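You operate a simulated robot arm through the tools that you are given. There is no shell and no other tool. Be economical: measure what you need, move in short steps, check, and stop when the job is done.

You run a simulated robot arm. Do the job below in one go: nothing can be reset, and whatever is moved stays where it is left.

Task
Change the cloudy water in the basin and rinse the sieve and the paddle in it.
Fine: drain it empty, fill it at least to the line, turn the water off before rinsing, and put both tools back.

It is judged by the outcome, as a careful person would: the job done as asked, and still so three seconds after it is handed in. It fails if anything else is knocked over, pushed out of place, dropped, spilled or broken.

Robot
A 7-joint arm with a two-finger parallel gripper, fixed in place. Base frame: the origin is at the foot of the arm, x ahead of it, y to its left, z up. Lengths are in m, angles in rad, forces in N, time in s.
With the tool pointing down near the work surface it reaches from about 0.44 to 0.92 m from the base axis. Its first joint turns from -2.007 to 2.007 rad. Payload 3.91 kg.
The tool frame sits at the grasp point between the pads (the TCP): z along the fingers, y along the line on which they close. The tips reach 0.03 m beyond it. The gripper opens to 0.11 m. The fingers are 0.02 m wide and 0.01 m thick; the gripper's body (0.048 by 0.112 m) begins 0.055 m behind the TCP.
Orientation is that of the tool frame in the base frame, as a unit quaternion [x, y, z, w]. With the fingers straight down and closing along the base's y, the tool's x points along the base's -x, its y along +y and its z along -z.

Tools
- The arm moves only by the tool step_arm. Its argument "targets" is a list of rows, each a list of 7 numbers: the finger opening in m, from 0 to 0.11, then the shift along the tool's x, y, z in m, then the turn, a rotation vector about the tool's x, y, z in rad. In form: [[gripper, dx, dy, dz, wx, wy, wz], ...]. A call has 1 to 8 rows; each row is the pose to reach, as a shift and turn from the pose commanded when the call began, along the tool's axes at that moment. Rows are played at 5 a second. More than 0.05 m and 0.15 rad between two rows, or a gripper value outside its range, and nothing of the call is played. Where a pose cannot be reached the arm comes as near as it can. A force on the tool above 40 N (or 10 N above the force at the start of the call, whichever is more), or a blocked arm, ends the call early, and 0.2 s more pass. The fingers move at their own pace (about 0.153 m/s each) and stop on an object; they squeeze with about 24 N. The grip force told is the motor's: it shows also when the fingers shut on nothing. Time passes only in rows, and 0.2 s behind the last, so rows that repeat a pose let the fingers close. The reply holds the time, the measured pose of the TCP, the force on the tool along the base axes, the opening and the grip force, in the units named above and with some noise, with the torque about the TCP (base axes, N m) and any sound that the robot's microphone picked up.
- Cameras (640 x 400 px; columns grow to the right, rows downward): "scene" is fixed at [0.0422, 0.6476, 1.6225]; the picture's right is [-0.82, -0.57, 0.00], its down [-0.27, 0.39, -0.88] and it looks along [0.50, -0.72, -0.48] (base axes); focal length 352 px, centre (320, 200). "wrist" rides on the gripper at [0.072, 0.017, -0.103] in the tool frame; the picture's right is [-0.23, 0.97, 0.00], its down [-0.76, -0.18, -0.62] and it looks along [-0.61, -0.14, 0.78] (tool axes); focal length 222 px, centre (320, 200). There is no depth. A picture from a camera that has moved, and an enlarged one, comes with that camera's place and axes in the base frame and with its lens. The place of the scene camera against the robot may be out by one fixed shift of up to 0.012 m in any direction.
- camera(camera): a new picture of that camera. The clock stands still meanwhile.
- move_column(by): slides the trunk up (or, below 0, down) by that many m; the arm rides with it, the base frame stays. It gives what a move gives, with no picture.
- inspect(camera, box): a new picture of the part [left, top, right, bottom] of that camera's present view, enlarged. The clock stands still meanwhile.
- sign_off(): hands the job in; it is judged then, once.

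Work in short steps. Places have to be worked out from the pictures, the camera data and where the tool is seen: move nearer, look again, correct. Check each grasp and each placing, and mend what went wrong. You have 120 turns and 84 pictures in all, those below and enlarged ones among them. Open the gripper and draw the arm clear of the work before you hand the job in, unless the task says otherwise; then end with one line.

The tools are called after "Request:" as name(argument=value, ...) on one line, values as JSON. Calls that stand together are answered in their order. step_arm: Moves the arm, as the interface text tells. Its arguments: {"type":"object","properties":{"targets":{"type":"array","items":{"type":"array","items":{"type":"number"}}}},"required":["targets"]} The other tools are called the same way: move_column (by) slides the trunk up or down; camera (camera) takes a picture; inspect (camera, box) takes an enlarged picture of a part of a camera's view; sign_off () hands the job in.

At the start:

```text
t: 0.0
tool_pos: [0.614, -0.2591, 1.3458]
orientation: [-0.002, 1.0, 0.0, 0.0]
force: [0.1, -0.5, -0.1]
torque: [0.04, 0.0, 0.01]
width: 0.1101
grip_force: 0.1
trunk travel left (down, up): [-0.825, 0.165]
```

scene: 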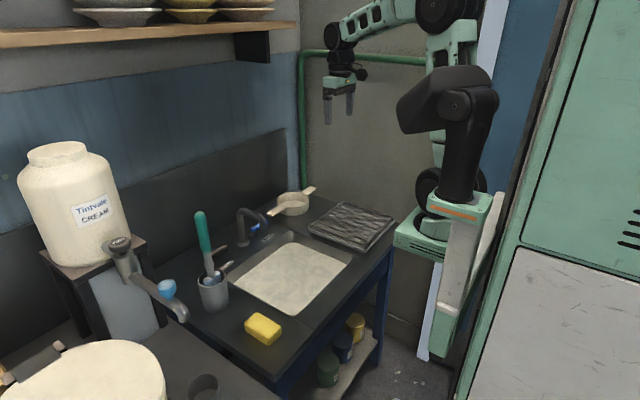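
wrist: 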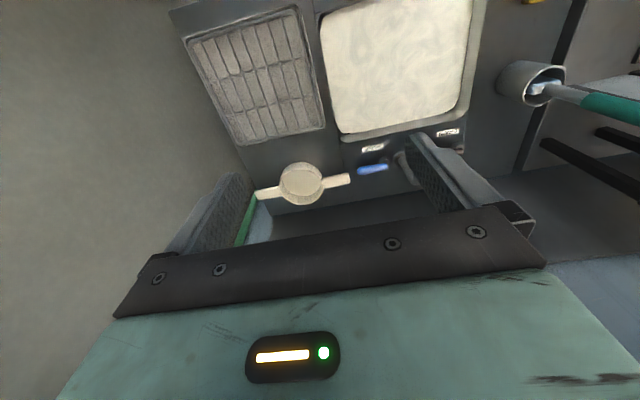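

The pictures show the basin with cloudy water, the tap with labelled controls, the sieve and a cup with a green-handled tool. I enlarge both views to read the labels and details.

Request:
inspect(camera="scene", box=[180, 170, 400, 310])

Request:
inspect(camera="wrist", box=[240, 100, 480, 220])

Request:
inspect(camera="wrist", box=[440, 0, 640, 200])

```text
2.86 times, centred on (290, 240) of scene
camera zoom: at [0.0422, 0.6476, 1.6225], right [-0.82, -0.57, 0.0], down [-0.27, 0.39, -0.88], along [0.5, -0.72, -0.48], focal length 1006 px, centre (406, 86)
```

zoom: 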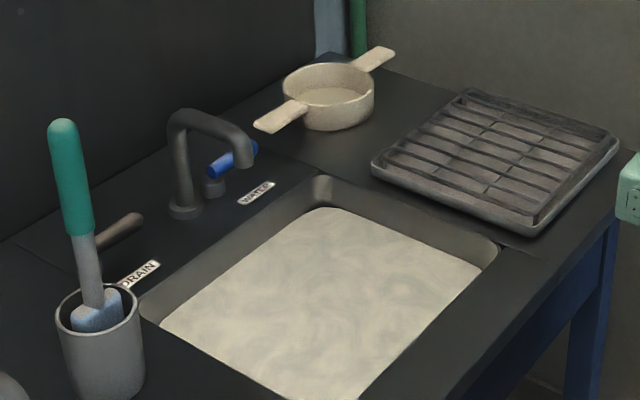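

```text
2.67 times, centred on (360, 160) of wrist
camera zoom: at [0.5421, -0.2413, 1.4499], right [0.23, 0.97, 0.0], down [0.76, -0.18, 0.62], along [0.61, -0.14, -0.78], focal length 592 px, centre (213, 307)
```

zoom: 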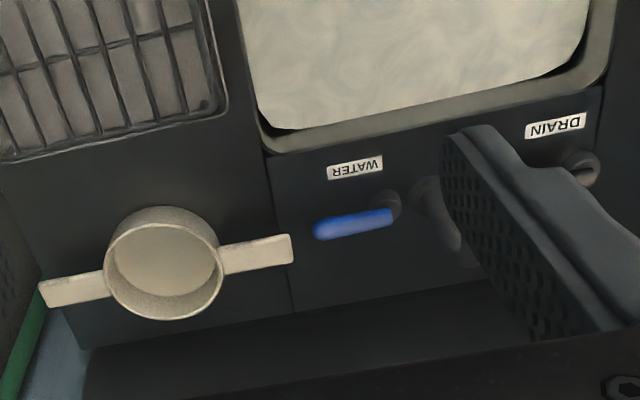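

```text
2.00 times, centred on (540, 100) of wrist
camera zoom: at [0.5421, -0.2413, 1.4499], right [0.23, 0.97, 0.0], down [0.76, -0.18, 0.62], along [0.61, -0.14, -0.78], focal length 444 px, centre (-120, 400)
```

zoom: 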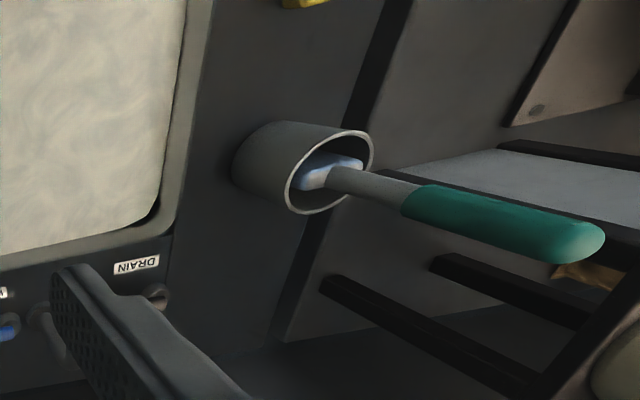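

From both views, the sieve's rim centre is near (0.90, -0.38, 0.88). The water lever is near (0.92, -0.16), the drain lever near (0.90, 0.07) and the cup near (0.75, 0.20). I lower the trunk for a closer look.

Request:
move_column(by=-0.2)

Request:
camera(camera="wrist")

Request:
camera(camera="scene")

```text
t: 2.2
tool_pos: [0.6148, -0.2586, 1.1464]
orientation: [-0.001, 1.0, 0.001, 0.0]
force: [-0.6, 1.1, -0.1]
torque: [0.01, 0.01, 0.01]
width: 0.11
grip_force: 0.1
trunk travel left (down, up): [-0.625, 0.365]
```

```text
78 pictures are left
camera wrist: at [0.5421, -0.2413, 1.2499], right [0.23, 0.97, 0.0], down [0.76, -0.18, 0.62], along [0.61, -0.14, -0.78], focal length 222 px, centre (320, 200)
```

wrist: 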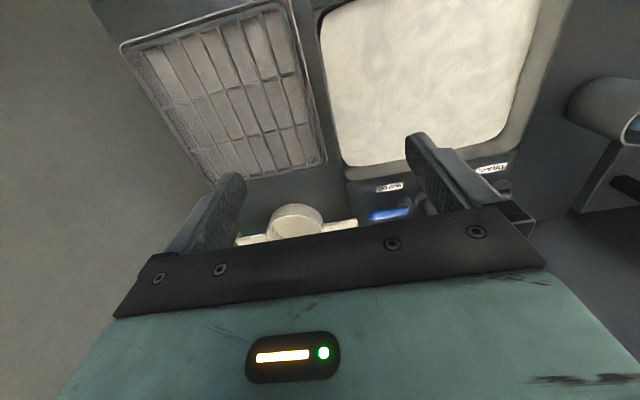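

```text
77 pictures are left
```

scene: 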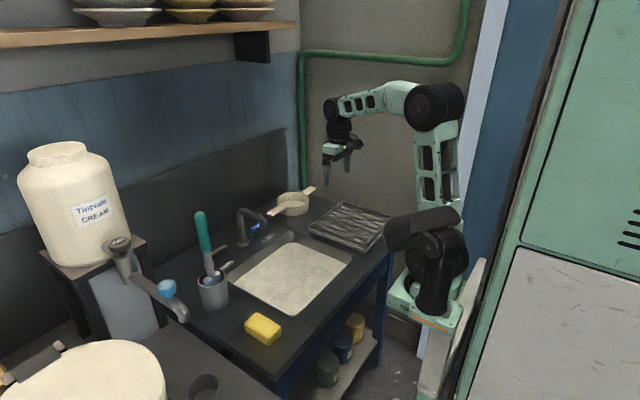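

The counter lies at z≈0.853 and the levers appear to point along -y. I move the open gripper left at this height to view the drain lever, tap and cup.

Request:
step_arm(targets=[[0.11, 0, 0.04, 0, 0, 0, 0], [0.11, 0, 0.085, 0, 0, 0, 0], [0.11, 0, 0.13, 0, 0, 0, 0], [0.11, 0, 0.17, 0, 0, 0, 0], [0.11, 0, 0.21, 0, 0, 0, 0]])

Request:
camera(camera="wrist")

```text
t: 3.4
tool_pos: [0.6112, -0.0499, 1.1459]
orientation: [0.0, 1.0, 0.001, -0.001]
force: [-0.1, -0.3, 0.0]
torque: [0.01, 0.02, -0.03]
width: 0.11
grip_force: 0.1
trunk travel left (down, up): [-0.625, 0.365]
```

```text
76 pictures are left
camera wrist: at [0.5395, -0.0321, 1.2492], right [0.23, 0.97, 0.0], down [0.76, -0.18, 0.62], along [0.61, -0.14, -0.78], focal length 222 px, centre (320, 200)
```

wrist: 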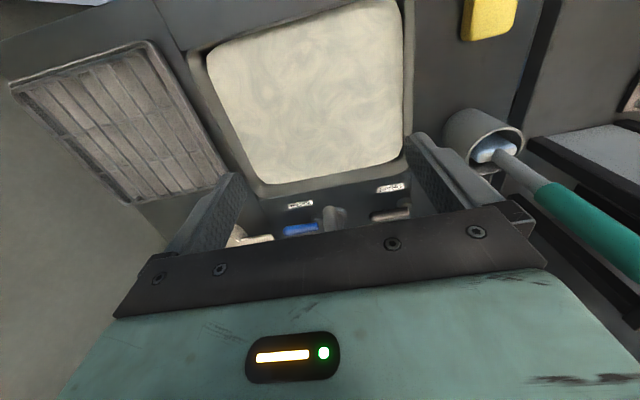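

Request:
inspect(camera="wrist", box=[270, 160, 430, 260])

```text
4.00 times, centred on (350, 210) of wrist
camera zoom: at [0.5395, -0.0321, 1.2492], right [0.23, 0.97, 0.0], down [0.76, -0.18, 0.62], along [0.61, -0.14, -0.78], focal length 888 px, centre (200, 160)
```

zoom: 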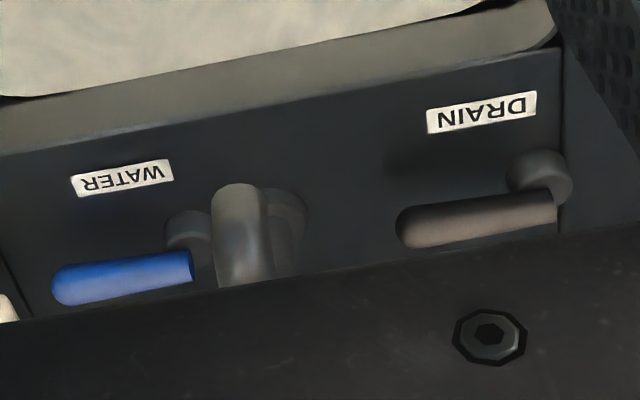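

The drain lever runs along -y, from its pivot at about (0.898, 0.084) to its tip at about (0.897, 0.0), z≈0.885. The water lever is the same, from (0.899, -0.12) to (0.90, -0.205). I'll straddle the drain lever with the fingers yawed 90°, so I move over it while turning.

Request:
step_arm(targets=[[0.11, -0.03, 0.01, 0, 0, 0, 0.14], [0.11, -0.06, 0.02, 0, 0, 0, 0.28], [0.11, -0.09, 0.03, 0, 0, 0, 0.42], [0.11, -0.12, 0.04, 0, 0, 0, 0.56], [0.09, -0.15, 0.05, 0, 0, 0, 0.7], [0.07, -0.18, 0.06, 0, 0, 0, 0.84], [0.05, -0.2, 0.065, 0, 0, 0, 0.98], [0.05, -0.22, 0.07, 0, 0, 0, 1.12]])

Request:
move_column(by=-0.08)

```text
t: 5.2
tool_pos: [0.833, 0.0216, 1.1479]
orientation: [0.531, 0.847, 0.001, 0.001]
force: [-0.4, 0.1, 0.6]
torque: [0.04, -0.01, -0.01]
width: 0.05
grip_force: 0.1
trunk travel left (down, up): [-0.625, 0.365]
```

```text
t: 6.3
tool_pos: [0.832, 0.0217, 1.0663]
orientation: [0.53, 0.848, -0.001, 0.0]
force: [0.9, 0.5, 0.4]
torque: [0.03, 0.01, 0.01]
width: 0.0501
grip_force: 0.0
trunk travel left (down, up): [-0.545, 0.445]
```

Now I finish the yaw and centre over the drain lever before looking.

Request:
step_arm(targets=[[0.05, -0.01, 0.02, 0, 0, 0, 0.15], [0.05, -0.02, 0.04, 0, 0, 0, 0.3], [0.05, -0.0285, 0.0584, 0.02, 0, 0, 0.45], [0.05, -0.0285, 0.0584, 0.06, 0, 0, 0.45]])

Request:
camera(camera="wrist")

Request:
camera(camera="scene")

```text
t: 7.3
tool_pos: [0.8884, 0.0201, 1.0035]
orientation: [0.707, 0.708, 0.001, 0.001]
force: [0.2, -0.2, -1.2]
torque: [0.0, 0.01, -0.02]
width: 0.0501
grip_force: 0.0
out of reach, approached as far as the arm can: row 2, 3, 4
trunk travel left (down, up): [-0.545, 0.445]
```

```text
74 pictures are left
camera wrist: at [0.9058, 0.0939, 1.1079], right [0.97, -0.23, 0.0], down [-0.18, -0.76, 0.62], along [-0.14, -0.61, -0.78], focal length 222 px, centre (320, 200)
```

wrist: 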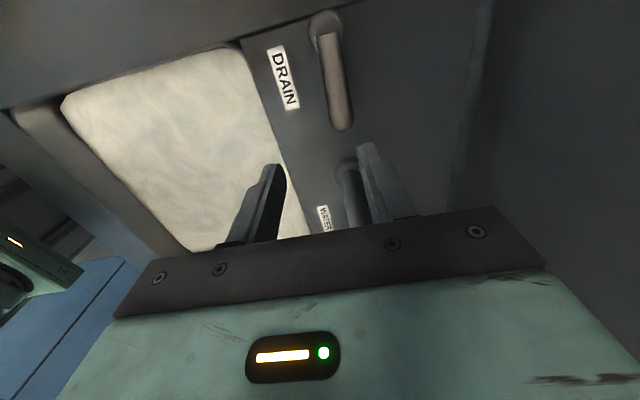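

```text
73 pictures are left
```

scene: 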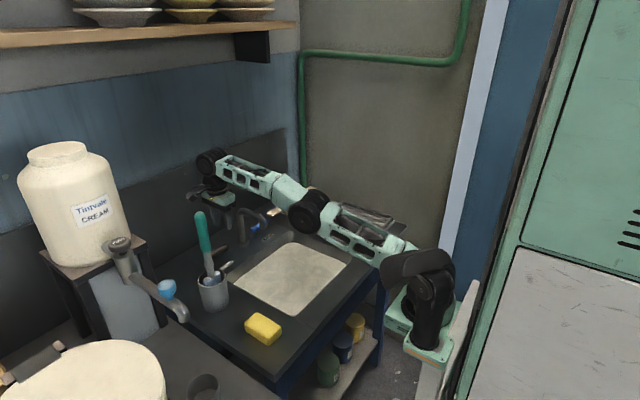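

The arm is near its reach limit at x=0.888, while the lever measures x≈0.909, z≈0.873. I open the fingers to 0.10 so the rear finger lands behind the lever, then descend with the trunk.

Request:
step_arm(targets=[[0.1, 0, 0, 0, 0, 0, 0], [0.1, 0, 0, 0, 0, 0, 0], [0.1, 0, 0, 0, 0, 0, 0]])

Request:
move_column(by=-0.075)

Request:
camera(camera="wrist")

```text
t: 8.1
tool_pos: [0.8885, 0.0194, 1.0038]
orientation: [0.706, 0.708, 0.0, -0.001]
force: [-0.2, 0.4, -0.1]
torque: [0.01, 0.01, 0.01]
width: 0.1
grip_force: 0.0
trunk travel left (down, up): [-0.545, 0.445]
```

```text
t: 9.3
tool_pos: [0.8889, 0.0202, 0.9273]
orientation: [0.707, 0.707, 0.0, 0.0]
force: [-0.1, 0.5, 0.2]
torque: [-0.01, 0.04, -0.04]
width: 0.1001
grip_force: 0.0
trunk travel left (down, up): [-0.47, 0.52]
```

```text
72 pictures are left
camera wrist: at [0.9059, 0.0939, 1.0322], right [0.97, -0.23, 0.0], down [-0.18, -0.76, 0.62], along [-0.14, -0.61, -0.78], focal length 222 px, centre (320, 200)
```

wrist: 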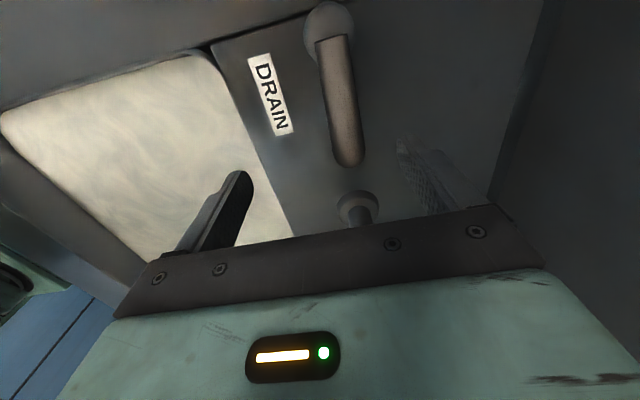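

The lever sits between the fingers in x, with its tip at y≈0.005. I shift to y=0.03 and drop so the fingertips flank the lever.

Request:
step_arm(targets=[[0.1, 0.01, 0, 0, 0, 0, 0]])

Request:
move_column(by=-0.035)

Request:
camera(camera="wrist")

```text
t: 9.7
tool_pos: [0.8876, 0.0312, 0.9274]
orientation: [0.707, 0.707, 0.0, 0.0]
force: [-0.4, 0.2, 1.1]
torque: [0.0, 0.02, 0.0]
width: 0.0999
grip_force: 0.1
trunk travel left (down, up): [-0.47, 0.52]
```

```text
t: 10.4
tool_pos: [0.8874, 0.0309, 0.8916]
orientation: [0.706, 0.708, 0.0, -0.001]
force: [0.5, -0.3, -0.2]
torque: [0.02, -0.03, -0.04]
width: 0.1
grip_force: 0.0
trunk travel left (down, up): [-0.435, 0.555]
```

```text
71 pictures are left
camera wrist: at [0.9047, 0.1039, 0.9959], right [0.97, -0.23, 0.0], down [-0.18, -0.76, 0.62], along [-0.14, -0.61, -0.78], focal length 222 px, centre (320, 200)
```

wrist: 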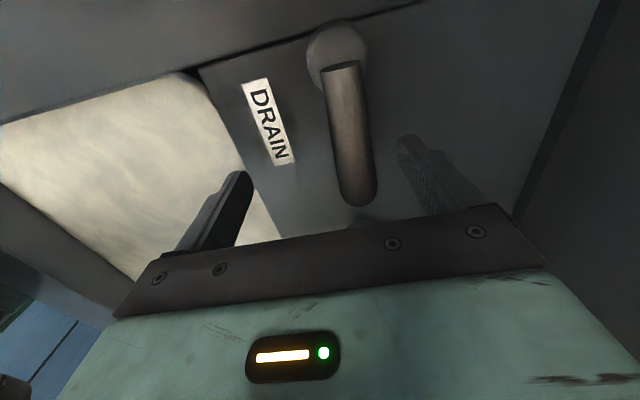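

The fingers flank the lever. I pull gently toward the front (-x) to test which way it turns.

Request:
step_arm(targets=[[0.1, 0, -0.015, 0, 0, 0, 0], [0.1, 0, -0.03, 0, 0, 0, 0], [0.1, 0.002, -0.045, 0, 0, 0, 0]])

Request:
camera(camera="wrist")

```text
t: 11.2
tool_pos: [0.8432, 0.0325, 0.8924]
orientation: [0.706, 0.708, 0.0, 0.0]
force: [0.8, -0.3, -0.5]
torque: [0.0, -0.02, 0.03]
width: 0.1
grip_force: 0.0
trunk travel left (down, up): [-0.435, 0.555]
```

```text
70 pictures are left
camera wrist: at [0.8602, 0.1055, 0.997], right [0.97, -0.23, 0.0], down [-0.18, -0.76, 0.62], along [-0.14, -0.61, -0.78], focal length 222 px, centre (320, 200)
```

wrist: 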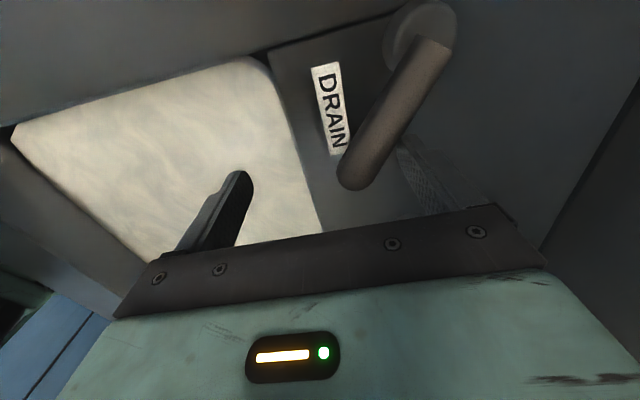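

The lever turns easily. I continue along its arc toward pointing to the front.

Request:
step_arm(targets=[[0.1, 0.004, -0.015, 0, 0, 0, 0], [0.1, 0.012, -0.028, 0, 0, 0, 0], [0.1, 0.022, -0.035, 0, 0, 0, 0], [0.1, 0.03, -0.038, 0, 0, 0, 0]])

Request:
camera(camera="wrist")

Request:
camera(camera="scene")

```text
t: 12.1
tool_pos: [0.813, 0.0389, 0.8943]
orientation: [0.713, 0.701, 0.0, 0.011]
force: [10.4, -10.2, -1.7]
torque: [-0.16, -0.26, -0.65]
width: 0.1054
grip_force: 5.4
trunk travel left (down, up): [-0.435, 0.555]
stopped in row 4: the force on the tool passed its limit at 47 N (the readings are from after the stop); the commanded pose is now the measured one
```

```text
69 pictures are left
camera wrist: at [0.8318, 0.1137, 0.9963], right [0.97, -0.25, 0.02], down [-0.2, -0.75, 0.63], along [-0.14, -0.62, -0.78], focal length 222 px, centre (320, 200)
```

wrist: 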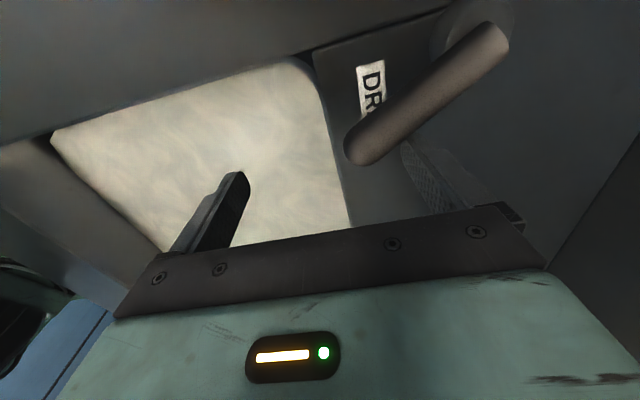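

```text
68 pictures are left
```

scene: 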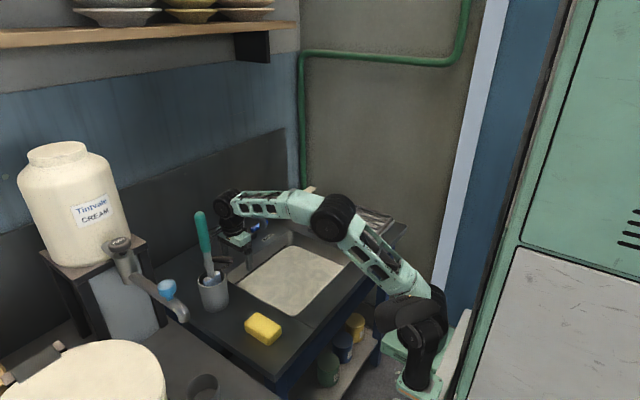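

The lever met a stop at roughly 55–60°. I ease off slightly and let a moment pass to see whether the water sinks.

Request:
step_arm(targets=[[0.1, -0.006, 0.012, 0, 0, 0, 0], [0.1, -0.006, 0.012, 0, 0, 0, 0], [0.1, -0.006, 0.012, 0, 0, 0, 0], [0.1, -0.006, 0.012, 0, 0, 0, 0], [0.1, -0.006, 0.012, 0, 0, 0, 0], [0.1, -0.006, 0.012, 0, 0, 0, 0], [0.1, -0.006, 0.012, 0, 0, 0, 0], [0.1, -0.006, 0.012, 0, 0, 0, 0]])

Request:
inspect(camera="scene", box=[180, 180, 400, 320])

```text
t: 13.9
tool_pos: [0.8258, 0.0374, 0.8936]
orientation: [0.712, 0.702, 0.0, 0.008]
force: [0.3, 0.4, -0.5]
torque: [0.03, 0.0, -0.03]
width: 0.0999
grip_force: 0.0
trunk travel left (down, up): [-0.435, 0.555]
```

```text
2.86 times, centred on (290, 250) of scene
camera zoom: at [0.0422, 0.6476, 1.6225], right [-0.82, -0.57, 0.0], down [-0.27, 0.39, -0.88], along [0.5, -0.72, -0.48], focal length 1006 px, centre (406, 57)
```

zoom: 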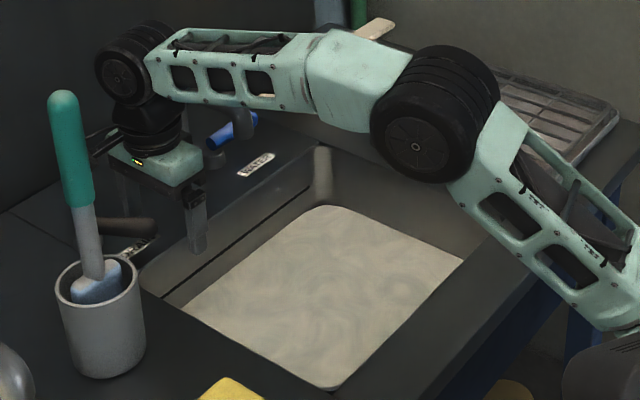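

The drain is open: the level is sinking and a dark fill line shows on the basin wall. While it drains I raise the hand clear and close the fingers, since I will push the lever back with closed fingertips from the front.

Request:
move_column(by=0.08)

Request:
step_arm(targets=[[0.0, 0, -0.02, 0, 0, 0, 0], [0.0, 0, -0.05, 0, 0, 0, 0], [0.0, 0, -0.05, 0, 0, 0, 0], [0.0, 0, -0.05, 0, 0, 0, 0], [0.0, 0, -0.05, 0, 0, 0, 0], [0.0, 0, -0.05, 0, 0, 0, 0], [0.0, 0, -0.05, 0, 0, 0, 0], [0.0, 0, -0.05, 0, 0, 0, 0]])

Request:
step_arm(targets=[[0.0, 0, 0, 0, 0, 0, 0], [0.0, 0, 0, 0, 0, 0, 0], [0.0, 0, 0, 0, 0, 0, 0], [0.0, 0, 0, 0, 0, 0, 0], [0.0, 0, 0, 0, 0, 0, 0], [0.0, 0, 0, 0, 0, 0, 0], [0.0, 0, 0, 0, 0, 0, 0], [0.0, 0, 0, 0, 0, 0, 0]])

Request:
inspect(camera="scene", box=[180, 180, 400, 320])

```text
t: 15.0
tool_pos: [0.8255, 0.0379, 0.9734]
orientation: [0.711, 0.703, 0.0, 0.008]
force: [-0.6, 0.2, -0.7]
torque: [0.03, 0.04, 0.01]
width: 0.0999
grip_force: 0.0
trunk travel left (down, up): [-0.515, 0.475]
```

```text
t: 16.8
tool_pos: [0.7745, 0.0384, 0.9728]
orientation: [0.712, 0.702, 0.001, 0.008]
force: [-0.5, 0.6, 0.2]
torque: [0.0, 0.01, -0.03]
width: 0.0
grip_force: 24.3
trunk travel left (down, up): [-0.515, 0.475]
```

```text
t: 18.6
tool_pos: [0.7758, 0.0387, 0.9712]
orientation: [0.712, 0.702, 0.0, 0.008]
force: [0.3, -0.1, 0.4]
torque: [0.01, 0.01, 0.02]
width: 0.0001
grip_force: 24.0
trunk travel left (down, up): [-0.515, 0.475]
```

```text
2.86 times, centred on (290, 250) of scene
camera zoom: at [0.0422, 0.6476, 1.6225], right [-0.82, -0.57, 0.0], down [-0.27, 0.39, -0.88], along [0.5, -0.72, -0.48], focal length 1006 px, centre (406, 57)
```

zoom: 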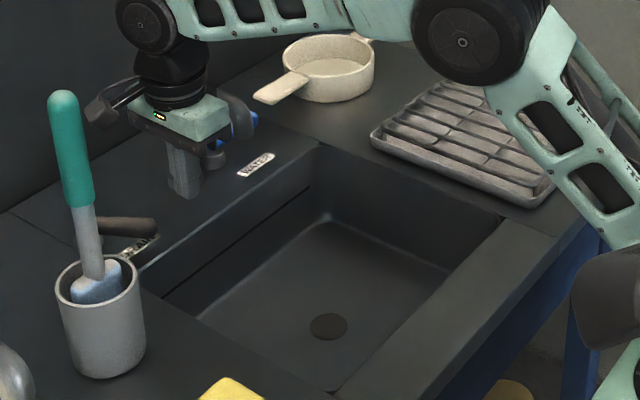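

The basin is empty, with the drain hole visible. I place the closed fingers on the front-left side of the drain lever and lower them to push it back closed.

Request:
step_arm(targets=[[0.0, 0.03, 0.03, 0, 0, 0, 0], [0.0, 0.054, 0.065, 0, 0, 0, 0]])

Request:
camera(camera="wrist")

```text
t: 19.2
tool_pos: [0.8403, 0.0934, 0.9741]
orientation: [0.712, 0.702, 0.001, 0.01]
force: [-0.6, -0.4, 0.9]
torque: [0.02, -0.02, 0.01]
width: 0.0001
grip_force: 24.1
trunk travel left (down, up): [-0.515, 0.475]
```

```text
65 pictures are left
camera wrist: at [0.8573, 0.1675, 1.0773], right [0.97, -0.24, 0.02], down [-0.2, -0.75, 0.63], along [-0.14, -0.61, -0.78], focal length 222 px, centre (320, 200)
```

wrist: 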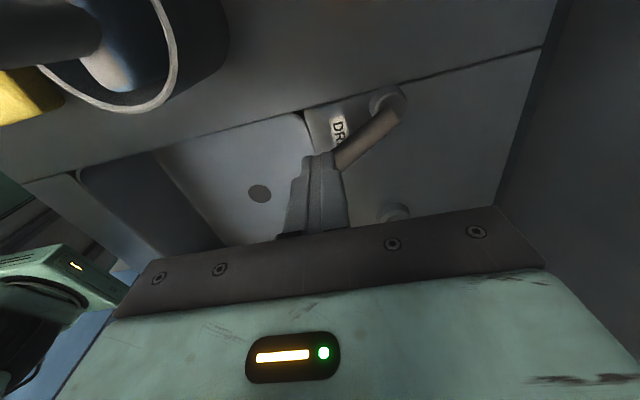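

On descent the fingertip will land about 3 cm to the front-left of the lever, which is clear. I lower the hand and then push toward +x/-y.

Request:
move_column(by=-0.082)

Request:
step_arm(targets=[[0.0, -0.02, 0.015, 0, 0, 0, 0], [0.0, -0.04, 0.025, 0, 0, 0, 0], [0.0, -0.055, 0.035, 0, 0, 0, 0], [0.0, -0.065, 0.045, 0, 0, 0, 0]])

Request:
camera(camera="wrist")

```text
t: 20.4
tool_pos: [0.8403, 0.0938, 0.8906]
orientation: [0.712, 0.702, 0.001, 0.008]
force: [0.3, -0.8, 0.6]
torque: [0.01, -0.04, 0.03]
width: 0.0001
grip_force: 24.0
trunk travel left (down, up): [-0.433, 0.557]
```

```text
t: 21.4
tool_pos: [0.8861, 0.029, 0.8925]
orientation: [0.712, 0.703, 0.002, 0.009]
force: [-0.2, 0.2, -0.5]
torque: [-0.03, -0.02, 0.01]
width: 0.0001
grip_force: 23.9
trunk travel left (down, up): [-0.433, 0.557]
```

```text
64 pictures are left
camera wrist: at [0.9022, 0.103, 0.9956], right [0.97, -0.24, 0.02], down [-0.2, -0.75, 0.63], along [-0.14, -0.61, -0.78], focal length 222 px, centre (320, 200)
```

wrist: 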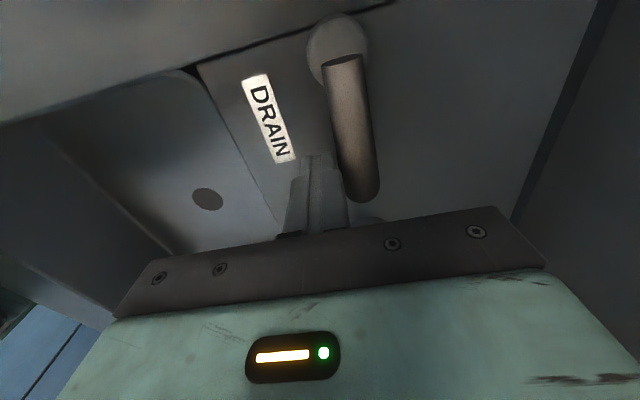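

The lever looks back in its original direction. I push a little more to feel for the stop.

Request:
step_arm(targets=[[0.0, -0.006, 0.006, 0, 0, 0, 0], [0.0, -0.012, 0.008, 0, 0, 0, 0]])

Request:
inspect(camera="wrist", box=[220, 0, 460, 240])

```text
t: 22.0
tool_pos: [0.89, 0.0195, 0.892]
orientation: [0.71, 0.704, 0.001, 0.005]
force: [-17.5, 17.3, -1.8]
torque: [0.37, 0.39, 0.27]
width: 0.0
grip_force: 24.4
trunk travel left (down, up): [-0.433, 0.557]
```

```text
1.67 times, centred on (340, 120) of wrist
camera zoom: at [0.9067, 0.0936, 0.9961], right [0.97, -0.23, 0.01], down [-0.19, -0.76, 0.63], along [-0.14, -0.61, -0.78], focal length 370 px, centre (287, 333)
```

zoom: 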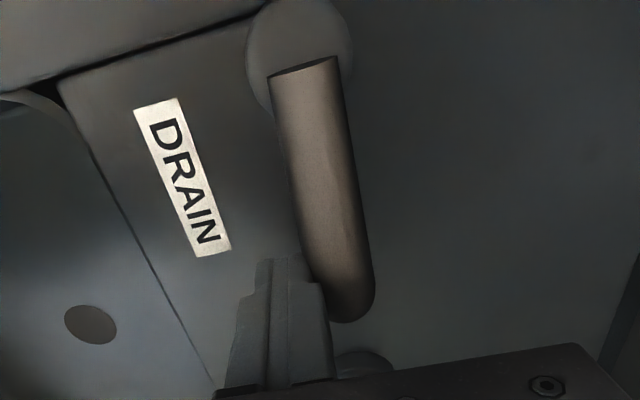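

The stop is felt (17 N), so the drain is closed. I back off, rise well above the tap arch (top near z≈1.0) and turn the hand back to yaw 0 on the way to the water lever.

Request:
step_arm(targets=[[0.0, 0.008, -0.02, 0, 0, 0, 0], [0.0, 0.008, -0.04, 0, 0, 0, 0]])

Request:
move_column(by=0.21)

Request:
step_arm(targets=[[0.0, -0.02, -0.02, 0, 0, 0, -0.14], [0.0, -0.045, -0.04, 0, 0, 0, -0.28], [0.0, -0.07, -0.06, 0, 0, 0, -0.42], [0.0, -0.095, -0.08, 0, 0, 0, -0.56], [0.0, -0.12, -0.1, 0, 0, 0, -0.7], [0.0, -0.145, -0.1, 0, 0, 0, -0.84], [0.0, -0.17, -0.1, 0, 0, 0, -0.98], [0.0, -0.195, -0.1, 0, 0, 0, -1.12]])

```text
t: 22.6
tool_pos: [0.8527, 0.023, 0.8915]
orientation: [0.712, 0.702, 0.001, 0.009]
force: [-0.1, 0.1, -0.4]
torque: [0.01, 0.02, -0.01]
width: 0.0003
grip_force: 23.6
trunk travel left (down, up): [-0.433, 0.557]
```

```text
t: 24.9
tool_pos: [0.853, 0.0248, 1.1018]
orientation: [0.712, 0.703, 0.0, 0.009]
force: [-0.5, 0.6, -0.2]
torque: [-0.01, 0.02, 0.0]
width: 0.0
grip_force: 24.1
trunk travel left (down, up): [-0.643, 0.347]
```

```text
t: 26.7
tool_pos: [0.7513, -0.1699, 1.103]
orientation: [0.229, 0.973, -0.004, 0.008]
force: [-0.5, 0.0, -0.1]
torque: [-0.04, -0.02, -0.01]
width: 0.0
grip_force: 23.7
trunk travel left (down, up): [-0.643, 0.347]
```

Now I finish the yaw, then tilt the fingers forward 0.4 rad for extra reach.

Request:
step_arm(targets=[[0.0, 0, 0, 0, 0, 0, -0.15], [0.0, 0, 0, 0, 0, 0, -0.3], [0.0, 0, 0, 0, 0, 0, -0.45]])

Request:
step_arm(targets=[[0.0, 0, 0, 0, 0, -0.14, 0], [0.0, 0, 0, 0, 0, -0.28, 0], [0.0, 0, 0, 0, 0, -0.42, 0]])

Request:
camera(camera="wrist")

Request:
camera(camera="scene")

```text
t: 27.5
tool_pos: [0.7513, -0.1684, 1.1014]
orientation: [0.005, 1.0, -0.006, 0.006]
force: [0.3, -0.6, 0.2]
torque: [0.01, 0.0, -0.01]
width: 0.0
grip_force: 23.8
trunk travel left (down, up): [-0.643, 0.347]
```

```text
t: 28.3
tool_pos: [0.7505, -0.1672, 1.1008]
orientation: [0.006, 0.977, -0.008, 0.215]
force: [-0.3, 0.4, -0.8]
torque: [-0.03, 0.03, 0.02]
width: 0.0
grip_force: 24.0
trunk travel left (down, up): [-0.643, 0.347]
```

```text
62 pictures are left
camera wrist: at [0.6421, -0.1489, 1.1659], right [0.22, 0.97, 0.09], down [0.43, -0.17, 0.89], along [0.88, -0.16, -0.45], focal length 222 px, centre (320, 200)
```

wrist: 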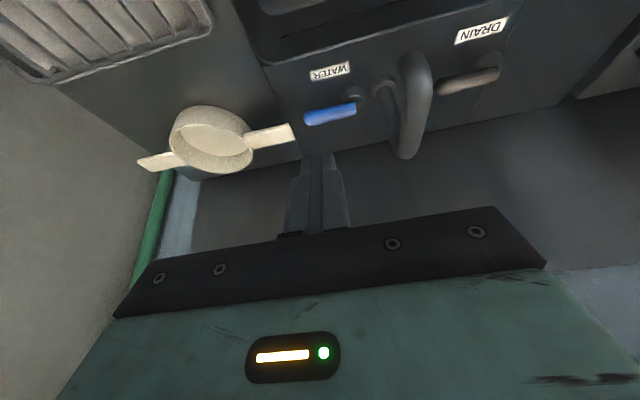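

```text
61 pictures are left
```

scene: 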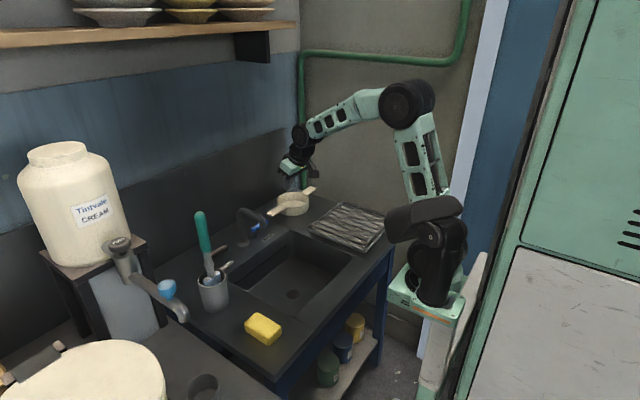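

The water lever spans about (0.905, -0.12) to (0.913, -0.21), and the sieve handle tip is close by at (0.92, -0.235). I move forward at height so the fingertips come down behind the lever at y≈-0.17.

Request:
step_arm(targets=[[0.0, -0.0425, -0.002, 0.0195, 0, 0, 0], [0.0, -0.085, -0.003, 0.039, 0, 0, 0], [0.0, -0.1275, -0.004, 0.0585, 0, 0, 0], [0.0, -0.17, -0.005, 0.078, 0, 0, 0]])

Request:
move_column(by=-0.15)

Request:
camera(camera="wrist")

Request:
inspect(camera="scene", box=[200, 140, 360, 240])

```text
t: 29.3
tool_pos: [0.9397, -0.1753, 1.1017]
orientation: [0.005, 0.977, -0.006, 0.215]
force: [-0.1, 1.0, 1.9]
torque: [-0.01, -0.04, -0.02]
width: 0.0001
grip_force: 23.7
trunk travel left (down, up): [-0.643, 0.347]
```

```text
t: 31.0
tool_pos: [0.9412, -0.1749, 0.953]
orientation: [0.006, 0.977, -0.007, 0.215]
force: [-0.9, -0.4, -0.3]
torque: [-0.03, 0.04, -0.04]
width: 0.0001
grip_force: 24.2
trunk travel left (down, up): [-0.493, 0.497]
```

```text
60 pictures are left
camera wrist: at [0.8317, -0.1555, 1.0161], right [0.22, 0.97, 0.08], down [0.43, -0.17, 0.89], along [0.88, -0.16, -0.45], focal length 222 px, centre (320, 200)
```

wrist: 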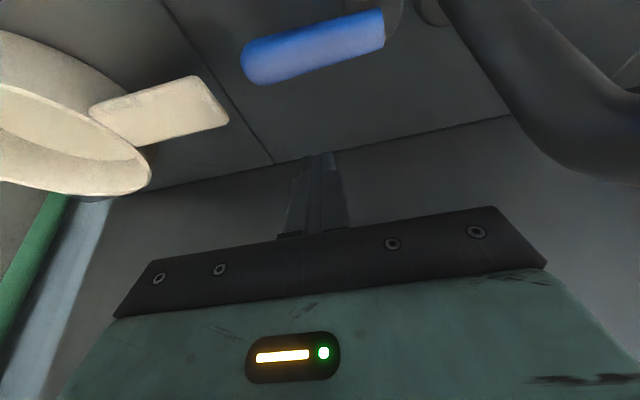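

```text
4.00 times, centred on (280, 190) of scene
camera zoom: at [0.0422, 0.6476, 1.6225], right [-0.82, -0.57, 0.0], down [-0.27, 0.39, -0.88], along [0.5, -0.72, -0.48], focal length 1408 px, centre (480, 240)
```

zoom: 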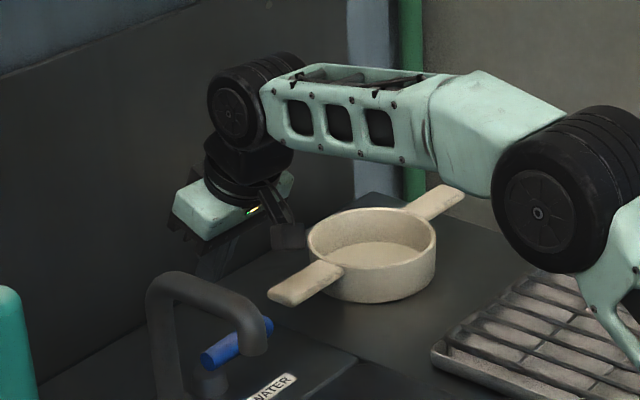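

There is clearance behind the lever and from the sieve handle. I descend the last 6 cm and pull the lever toward the front.

Request:
move_column(by=-0.062)

Request:
camera(camera="wrist")

```text
t: 32.0
tool_pos: [0.9414, -0.1749, 0.889]
orientation: [0.005, 0.977, -0.007, 0.215]
force: [0.6, 0.5, 0.2]
torque: [-0.01, 0.02, 0.0]
width: 0.0
grip_force: 23.6
trunk travel left (down, up): [-0.431, 0.559]
```

```text
58 pictures are left
camera wrist: at [0.8316, -0.1555, 0.954], right [0.22, 0.97, 0.08], down [0.43, -0.17, 0.89], along [0.88, -0.16, -0.45], focal length 222 px, centre (320, 200)
```

wrist: 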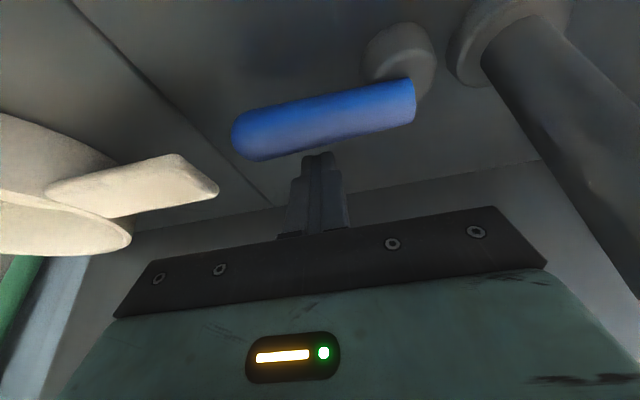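

The fingertip is behind the lever. I pull it forward.

Request:
step_arm(targets=[[0.0, 0.018, 0, -0.0083, 0, 0, 0], [0.0, 0.036, 0, -0.0167, 0, 0, 0], [0.0, 0.05, 0.002, -0.023, 0, 0, 0], [0.0, 0.06, 0.005, -0.0275, 0, 0, 0]])

Request:
camera(camera="wrist")

```text
t: 33.0
tool_pos: [0.8747, -0.169, 0.8904]
orientation: [0.005, 0.977, -0.007, 0.215]
force: [0.1, -0.1, -0.6]
torque: [0.02, 0.03, -0.02]
width: 0.0001
grip_force: 23.9
trunk travel left (down, up): [-0.431, 0.559]
```

```text
57 pictures are left
camera wrist: at [0.7655, -0.1493, 0.9548], right [0.22, 0.97, 0.08], down [0.43, -0.17, 0.89], along [0.88, -0.16, -0.45], focal length 222 px, centre (320, 200)
```

wrist: 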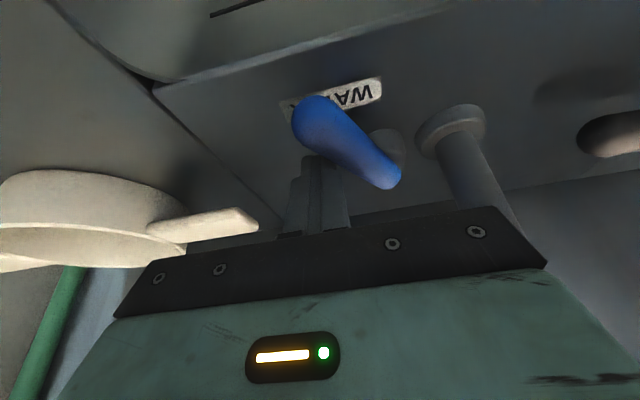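

Request:
step_arm(targets=[[0.0, 0.01, 0.006, -0.0045, 0, 0, 0], [0.0, 0.015, 0.016, -0.007, 0, 0, 0], [0.0, 0.02, 0.024, -0.009, 0, 0, 0]])

Request:
inspect(camera="scene", box=[180, 180, 400, 320])

```text
t: 33.5
tool_pos: [0.868, -0.1711, 0.8943]
orientation: [0.009, 0.975, -0.011, 0.223]
force: [5.3, -5.9, -1.7]
torque: [-0.13, -0.14, -0.04]
width: 0.0
grip_force: 24.5
trunk travel left (down, up): [-0.431, 0.559]
stopped in row 2: the force on the tool passed its limit at 48 N (the readings are from after the stop); the commanded pose is now the measured one
```

```text
2.86 times, centred on (290, 250) of scene
camera zoom: at [0.0422, 0.6476, 1.6225], right [-0.82, -0.57, 0.0], down [-0.27, 0.39, -0.88], along [0.5, -0.72, -0.48], focal length 1006 px, centre (406, 57)
```

zoom: 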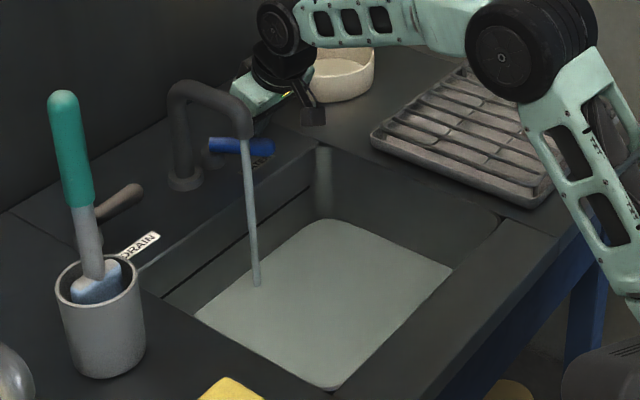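

Water is running and the hand is at the lever's stop. While it fills, I lift over the lever and move to its front side, ready to shut it.

Request:
move_column(by=0.045)

Request:
step_arm(targets=[[0.0, 0.04, 0.005, -0.018, 0, 0, 0], [0.0, 0.078, 0.012, -0.036, 0, 0, 0]])

Request:
inspect(camera="scene", box=[180, 180, 400, 320])

Request:
camera(camera="wrist")

```text
t: 34.3
tool_pos: [0.8676, -0.1675, 0.9382]
orientation: [0.008, 0.975, -0.01, 0.223]
force: [0.5, 0.2, 0.4]
torque: [0.0, 0.0, -0.02]
width: 0.0
grip_force: 24.1
trunk travel left (down, up): [-0.476, 0.514]
```

```text
t: 34.9
tool_pos: [0.7807, -0.1548, 0.9353]
orientation: [0.008, 0.975, -0.01, 0.221]
force: [0.3, 0.3, -0.1]
torque: [0.02, 0.06, -0.01]
width: 0.0
grip_force: 23.8
trunk travel left (down, up): [-0.476, 0.514]
```

```text
2.86 times, centred on (290, 250) of scene
camera zoom: at [0.0422, 0.6476, 1.6225], right [-0.82, -0.57, 0.0], down [-0.27, 0.39, -0.88], along [0.5, -0.72, -0.48], focal length 1006 px, centre (406, 57)
```

zoom: 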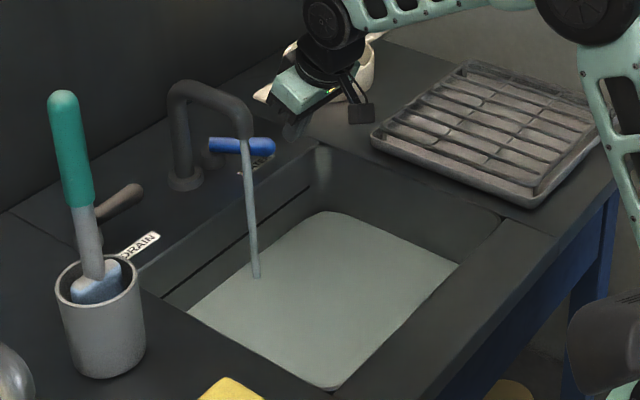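

```text
54 pictures are left
camera wrist: at [0.6718, -0.1348, 0.9984], right [0.22, 0.97, 0.08], down [0.41, -0.17, 0.89], along [0.88, -0.17, -0.44], focal length 222 px, centre (320, 200)
```

wrist: 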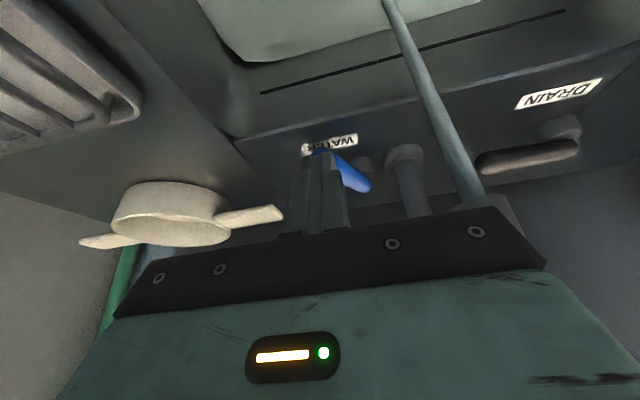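

The level is still below the line. I lower the fingertip into the ready position in front of the lever while it fills.

Request:
move_column(by=-0.043)

Request:
step_arm(targets=[[0, 0, 0, 0, 0, 0, 0], [0, 0, 0, 0, 0, 0, 0], [0, 0, 0, 0, 0, 0, 0], [0, 0, 0, 0, 0, 0, 0]])

Request:
inspect(camera="scene", box=[180, 180, 400, 320])

```text
t: 35.8
tool_pos: [0.7803, -0.1562, 0.8932]
orientation: [0.007, 0.975, -0.009, 0.221]
force: [0.5, -0.6, 0.5]
torque: [0.02, 0.01, 0.0]
width: 0.0
grip_force: 24.0
trunk travel left (down, up): [-0.433, 0.557]
```

```text
t: 36.8
tool_pos: [0.7819, -0.1548, 0.8933]
orientation: [0.008, 0.975, -0.01, 0.222]
force: [-0.1, 0.0, -0.1]
torque: [-0.01, 0.0, 0.01]
width: 0.0
grip_force: 23.6
trunk travel left (down, up): [-0.433, 0.557]
```

```text
2.86 times, centred on (290, 250) of scene
camera zoom: at [0.0422, 0.6476, 1.6225], right [-0.82, -0.57, 0.0], down [-0.27, 0.39, -0.88], along [0.5, -0.72, -0.48], focal length 1006 px, centre (406, 57)
```

zoom: 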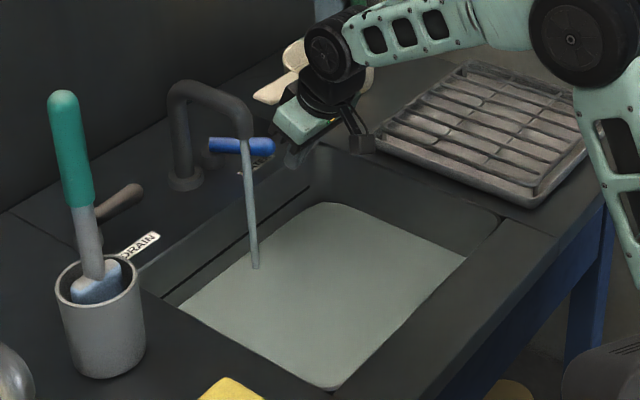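

The level rises about 5 px/s in this view and is still some 20–25 px below the line. I wait.

Request:
step_arm(targets=[[0, 0, 0, 0, 0, 0, 0], [0, 0, 0, 0, 0, 0, 0], [0, 0, 0, 0, 0, 0, 0], [0, 0, 0, 0, 0, 0, 0], [0, 0, 0, 0, 0, 0, 0], [0, 0, 0, 0, 0, 0, 0], [0, 0, 0, 0, 0, 0, 0], [0, 0, 0, 0, 0, 0, 0]])

Request:
step_arm(targets=[[0, 0, 0, 0, 0, 0, 0], [0, 0, 0, 0, 0, 0, 0], [0, 0, 0, 0, 0, 0, 0], [0, 0, 0, 0, 0, 0, 0], [0, 0, 0, 0, 0, 0, 0], [0, 0, 0, 0, 0, 0, 0], [0, 0, 0, 0, 0, 0, 0], [0, 0, 0, 0, 0, 0, 0]])

Request:
inspect(camera="scene", box=[180, 180, 400, 320])

```text
t: 38.6
tool_pos: [0.7809, -0.155, 0.8929]
orientation: [0.007, 0.975, -0.01, 0.222]
force: [0.3, 0.5, 0.6]
torque: [-0.01, -0.01, 0.0]
width: 0.0
grip_force: 24.2
trunk travel left (down, up): [-0.433, 0.557]
```

```text
t: 40.4
tool_pos: [0.7816, -0.155, 0.8924]
orientation: [0.008, 0.975, -0.009, 0.222]
force: [0.4, 0.7, 0.5]
torque: [0.01, 0.04, 0.0]
width: 0.0
grip_force: 24.3
trunk travel left (down, up): [-0.433, 0.557]
```

```text
2.86 times, centred on (290, 250) of scene
camera zoom: at [0.0422, 0.6476, 1.6225], right [-0.82, -0.57, 0.0], down [-0.27, 0.39, -0.88], along [0.5, -0.72, -0.48], focal length 1006 px, centre (406, 57)
```

zoom: 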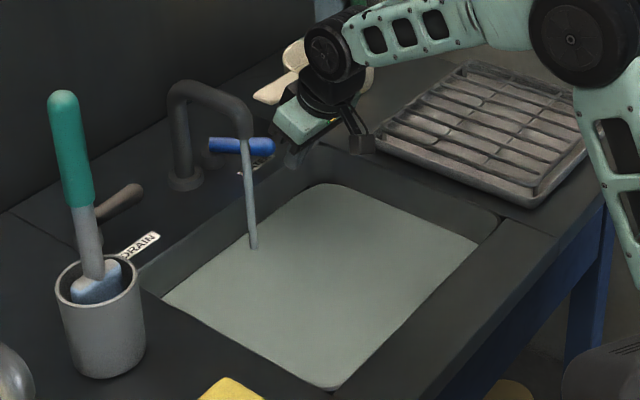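

The line is now covered. I let about one more second run and then push the lever shut with small +x steps.

Request:
step_arm(targets=[[0, 0, 0, 0, 0, 0, 0], [0, 0, 0, 0, 0, 0, 0], [0, -0.02, 0, 0.009, 0, 0, 0], [0, -0.04, 0, 0.018, 0, 0, 0], [0, -0.055, -0.002, 0.025, 0, 0, 0], [0, -0.07, -0.004, 0.032, 0, 0, 0], [0, -0.085, -0.006, 0.0385, 0, 0, 0]])

Request:
camera(camera="wrist")

```text
t: 41.5
tool_pos: [0.8285, -0.1669, 0.8942]
orientation: [0.014, 0.976, -0.015, 0.218]
force: [0.0, 0.7, -0.6]
torque: [0.0, 0.0, 0.01]
width: 0.0
grip_force: 23.8
trunk travel left (down, up): [-0.433, 0.557]
stopped in row 5: the force on the tool passed its limit at 47 N (the readings are from after the stop); the commanded pose is now the measured one
```

```text
51 pictures are left
camera wrist: at [0.7208, -0.1449, 0.9569], right [0.24, 0.97, 0.07], down [0.42, -0.17, 0.89], along [0.88, -0.18, -0.45], focal length 222 px, centre (320, 200)
```

wrist: 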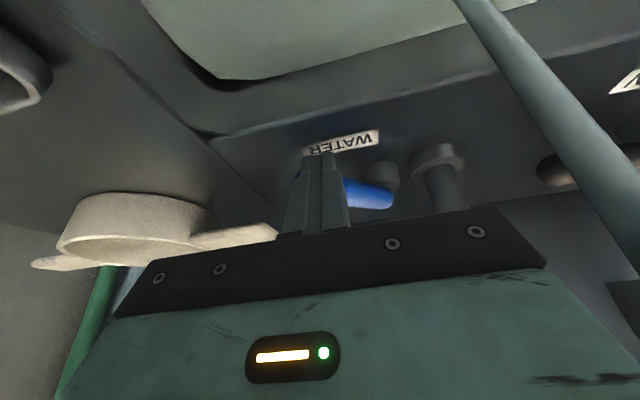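

The fingers met the lever's end head-on and stopped. I back off, shift toward +y to get on its side and push along +x/-y.

Request:
step_arm(targets=[[0, 0.032, 0, -0.0146, 0, 0, 0], [0, 0.032, 0.027, -0.0146, 0, 0, 0], [0, 0.0045, 0.027, -0.002, 0, 0, 0], [0, -0.0136, 0.012, 0.006, 0, 0, 0], [0, -0.027, -0.004, 0.0125, 0, 0, 0], [0, -0.041, -0.012, 0.0188, 0, 0, 0], [0, -0.0545, -0.012, 0.025, 0, 0, 0]])

Request:
camera(camera="wrist")

```text
t: 43.1
tool_pos: [0.8782, -0.1815, 0.8948]
orientation: [0.012, 0.978, -0.014, 0.209]
force: [-25.5, 2.8, 11.7]
torque: [-0.11, 0.34, 0.11]
width: 0.0001
grip_force: 23.5
trunk travel left (down, up): [-0.433, 0.557]
stopped in row 7: the force on the tool passed its limit at 57 N (the readings are from after the stop); the commanded pose is now the measured one
```

```text
50 pictures are left
camera wrist: at [0.7708, -0.1592, 0.9605], right [0.24, 0.97, 0.07], down [0.43, -0.17, 0.88], along [0.87, -0.18, -0.46], focal length 222 px, centre (320, 200)
```

wrist: 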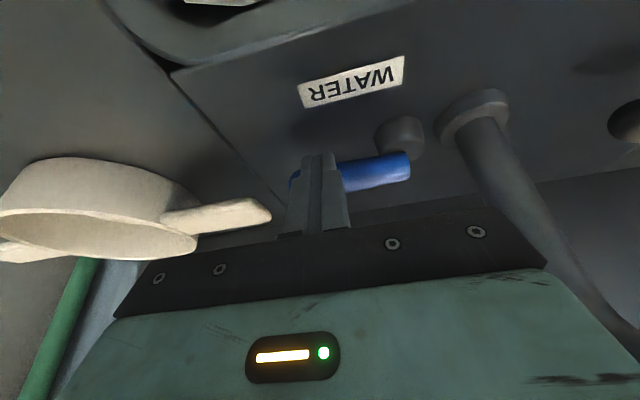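

The lever is back along -y against its stop. I check that the stream has ended.

Request:
inspect(camera="scene", box=[180, 180, 400, 320])

```text
2.86 times, centred on (290, 250) of scene
camera zoom: at [0.0422, 0.6476, 1.6225], right [-0.82, -0.57, 0.0], down [-0.27, 0.39, -0.88], along [0.5, -0.72, -0.48], focal length 1006 px, centre (406, 57)
```

zoom: 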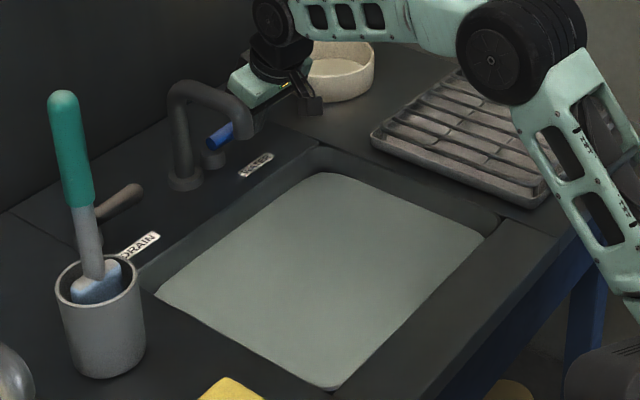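

The tap is off and the level sits above the line, with the drain shut. I back off from the lever, rise and straighten the hand before going to the sieve.

Request:
step_arm(targets=[[0, 0.036, 0, -0.0167, 0, 0, 0], [0, 0.05, 0, -0.023, 0, 0, 0]])

Request:
move_column(by=0.2)

Request:
step_arm(targets=[[0, 0, -0.02, 0, 0, 0.14, 0], [0, 0, -0.04, 0, 0, 0.28, 0], [0, 0, -0.06, 0, 0, 0.42, 0]])

```text
t: 43.7
tool_pos: [0.8271, -0.18, 0.893]
orientation: [0.012, 0.977, -0.015, 0.21]
force: [0.1, 0.0, 0.5]
torque: [-0.02, 0.0, -0.01]
width: 0.0
grip_force: 24.6
trunk travel left (down, up): [-0.433, 0.557]
```

```text
t: 45.9
tool_pos: [0.8256, -0.1811, 1.0938]
orientation: [0.013, 0.978, -0.015, 0.209]
force: [0.7, -0.3, -0.2]
torque: [0.03, -0.01, -0.01]
width: 0.0002
grip_force: 24.0
trunk travel left (down, up): [-0.633, 0.357]
```

```text
t: 46.7
tool_pos: [0.8242, -0.2391, 1.0946]
orientation: [0.015, 1.0, -0.012, 0.001]
force: [0.4, 0.4, 0.4]
torque: [0.01, 0.02, -0.02]
width: 0.0
grip_force: 24.2
trunk travel left (down, up): [-0.633, 0.357]
```

Now I yaw the hand so the fingers close radially, moving to a viewing spot short of the sieve.

Request:
step_arm(targets=[[0.02, 0.01, -0.01, 0, 0, 0, 0.148], [0.04, 0.02, -0.02, 0, 0, 0, 0.296], [0.06, 0.03, -0.03, 0, 0, 0, 0.444], [0.06, 0.04, -0.04, 0, 0, 0, 0.592], [0.06, 0.05, -0.05, 0, 0, 0, 0.74], [0.06, 0.06, -0.065, 0, 0, 0, 0.888], [0.06, 0.07, -0.08, 0, 0, 0, 1.036], [0.06, 0.07, -0.095, 0, 0, 0, 1.184]])

Request:
step_arm(targets=[[0.06, 0, 0, 0, 0, 0, 0.148], [0.06, 0, 0, 0, 0, 0, 0.296], [0.06, 0, 0, 0, 0, 0, 0.444], [0.06, 0, 0, 0, 0, 0, 0.592], [0.06, 0, 0, 0, 0, 0, 0.74]])

Request:
camera(camera="wrist")

```text
t: 48.5
tool_pos: [0.7491, -0.3334, 1.096]
orientation: [0.572, 0.82, -0.009, 0.008]
force: [0.3, 0.5, -0.2]
torque: [-0.01, 0.01, 0.0]
width: 0.06
grip_force: 0.1
trunk travel left (down, up): [-0.633, 0.357]
```

```text
t: 49.7
tool_pos: [0.7524, -0.3329, 1.0981]
orientation: [0.83, 0.558, -0.006, 0.01]
force: [-0.3, 0.7, -0.5]
torque: [0.0, 0.0, 0.01]
width: 0.0598
grip_force: 0.0
trunk travel left (down, up): [-0.633, 0.357]
```

```text
48 pictures are left
camera wrist: at [0.7941, -0.2698, 1.2004], right [0.82, -0.58, 0.02], down [-0.45, -0.62, 0.64], along [-0.36, -0.53, -0.77], focal length 222 px, centre (320, 200)
```

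wrist: 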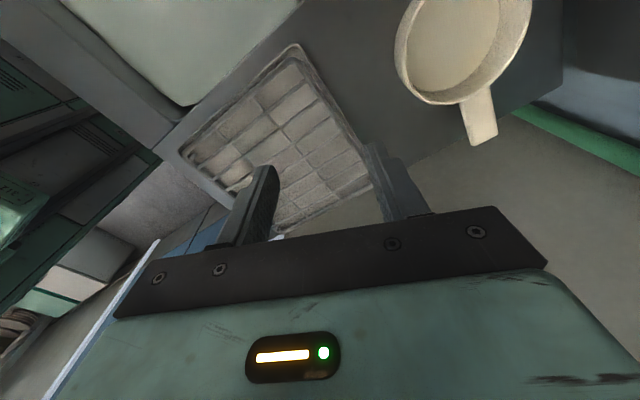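

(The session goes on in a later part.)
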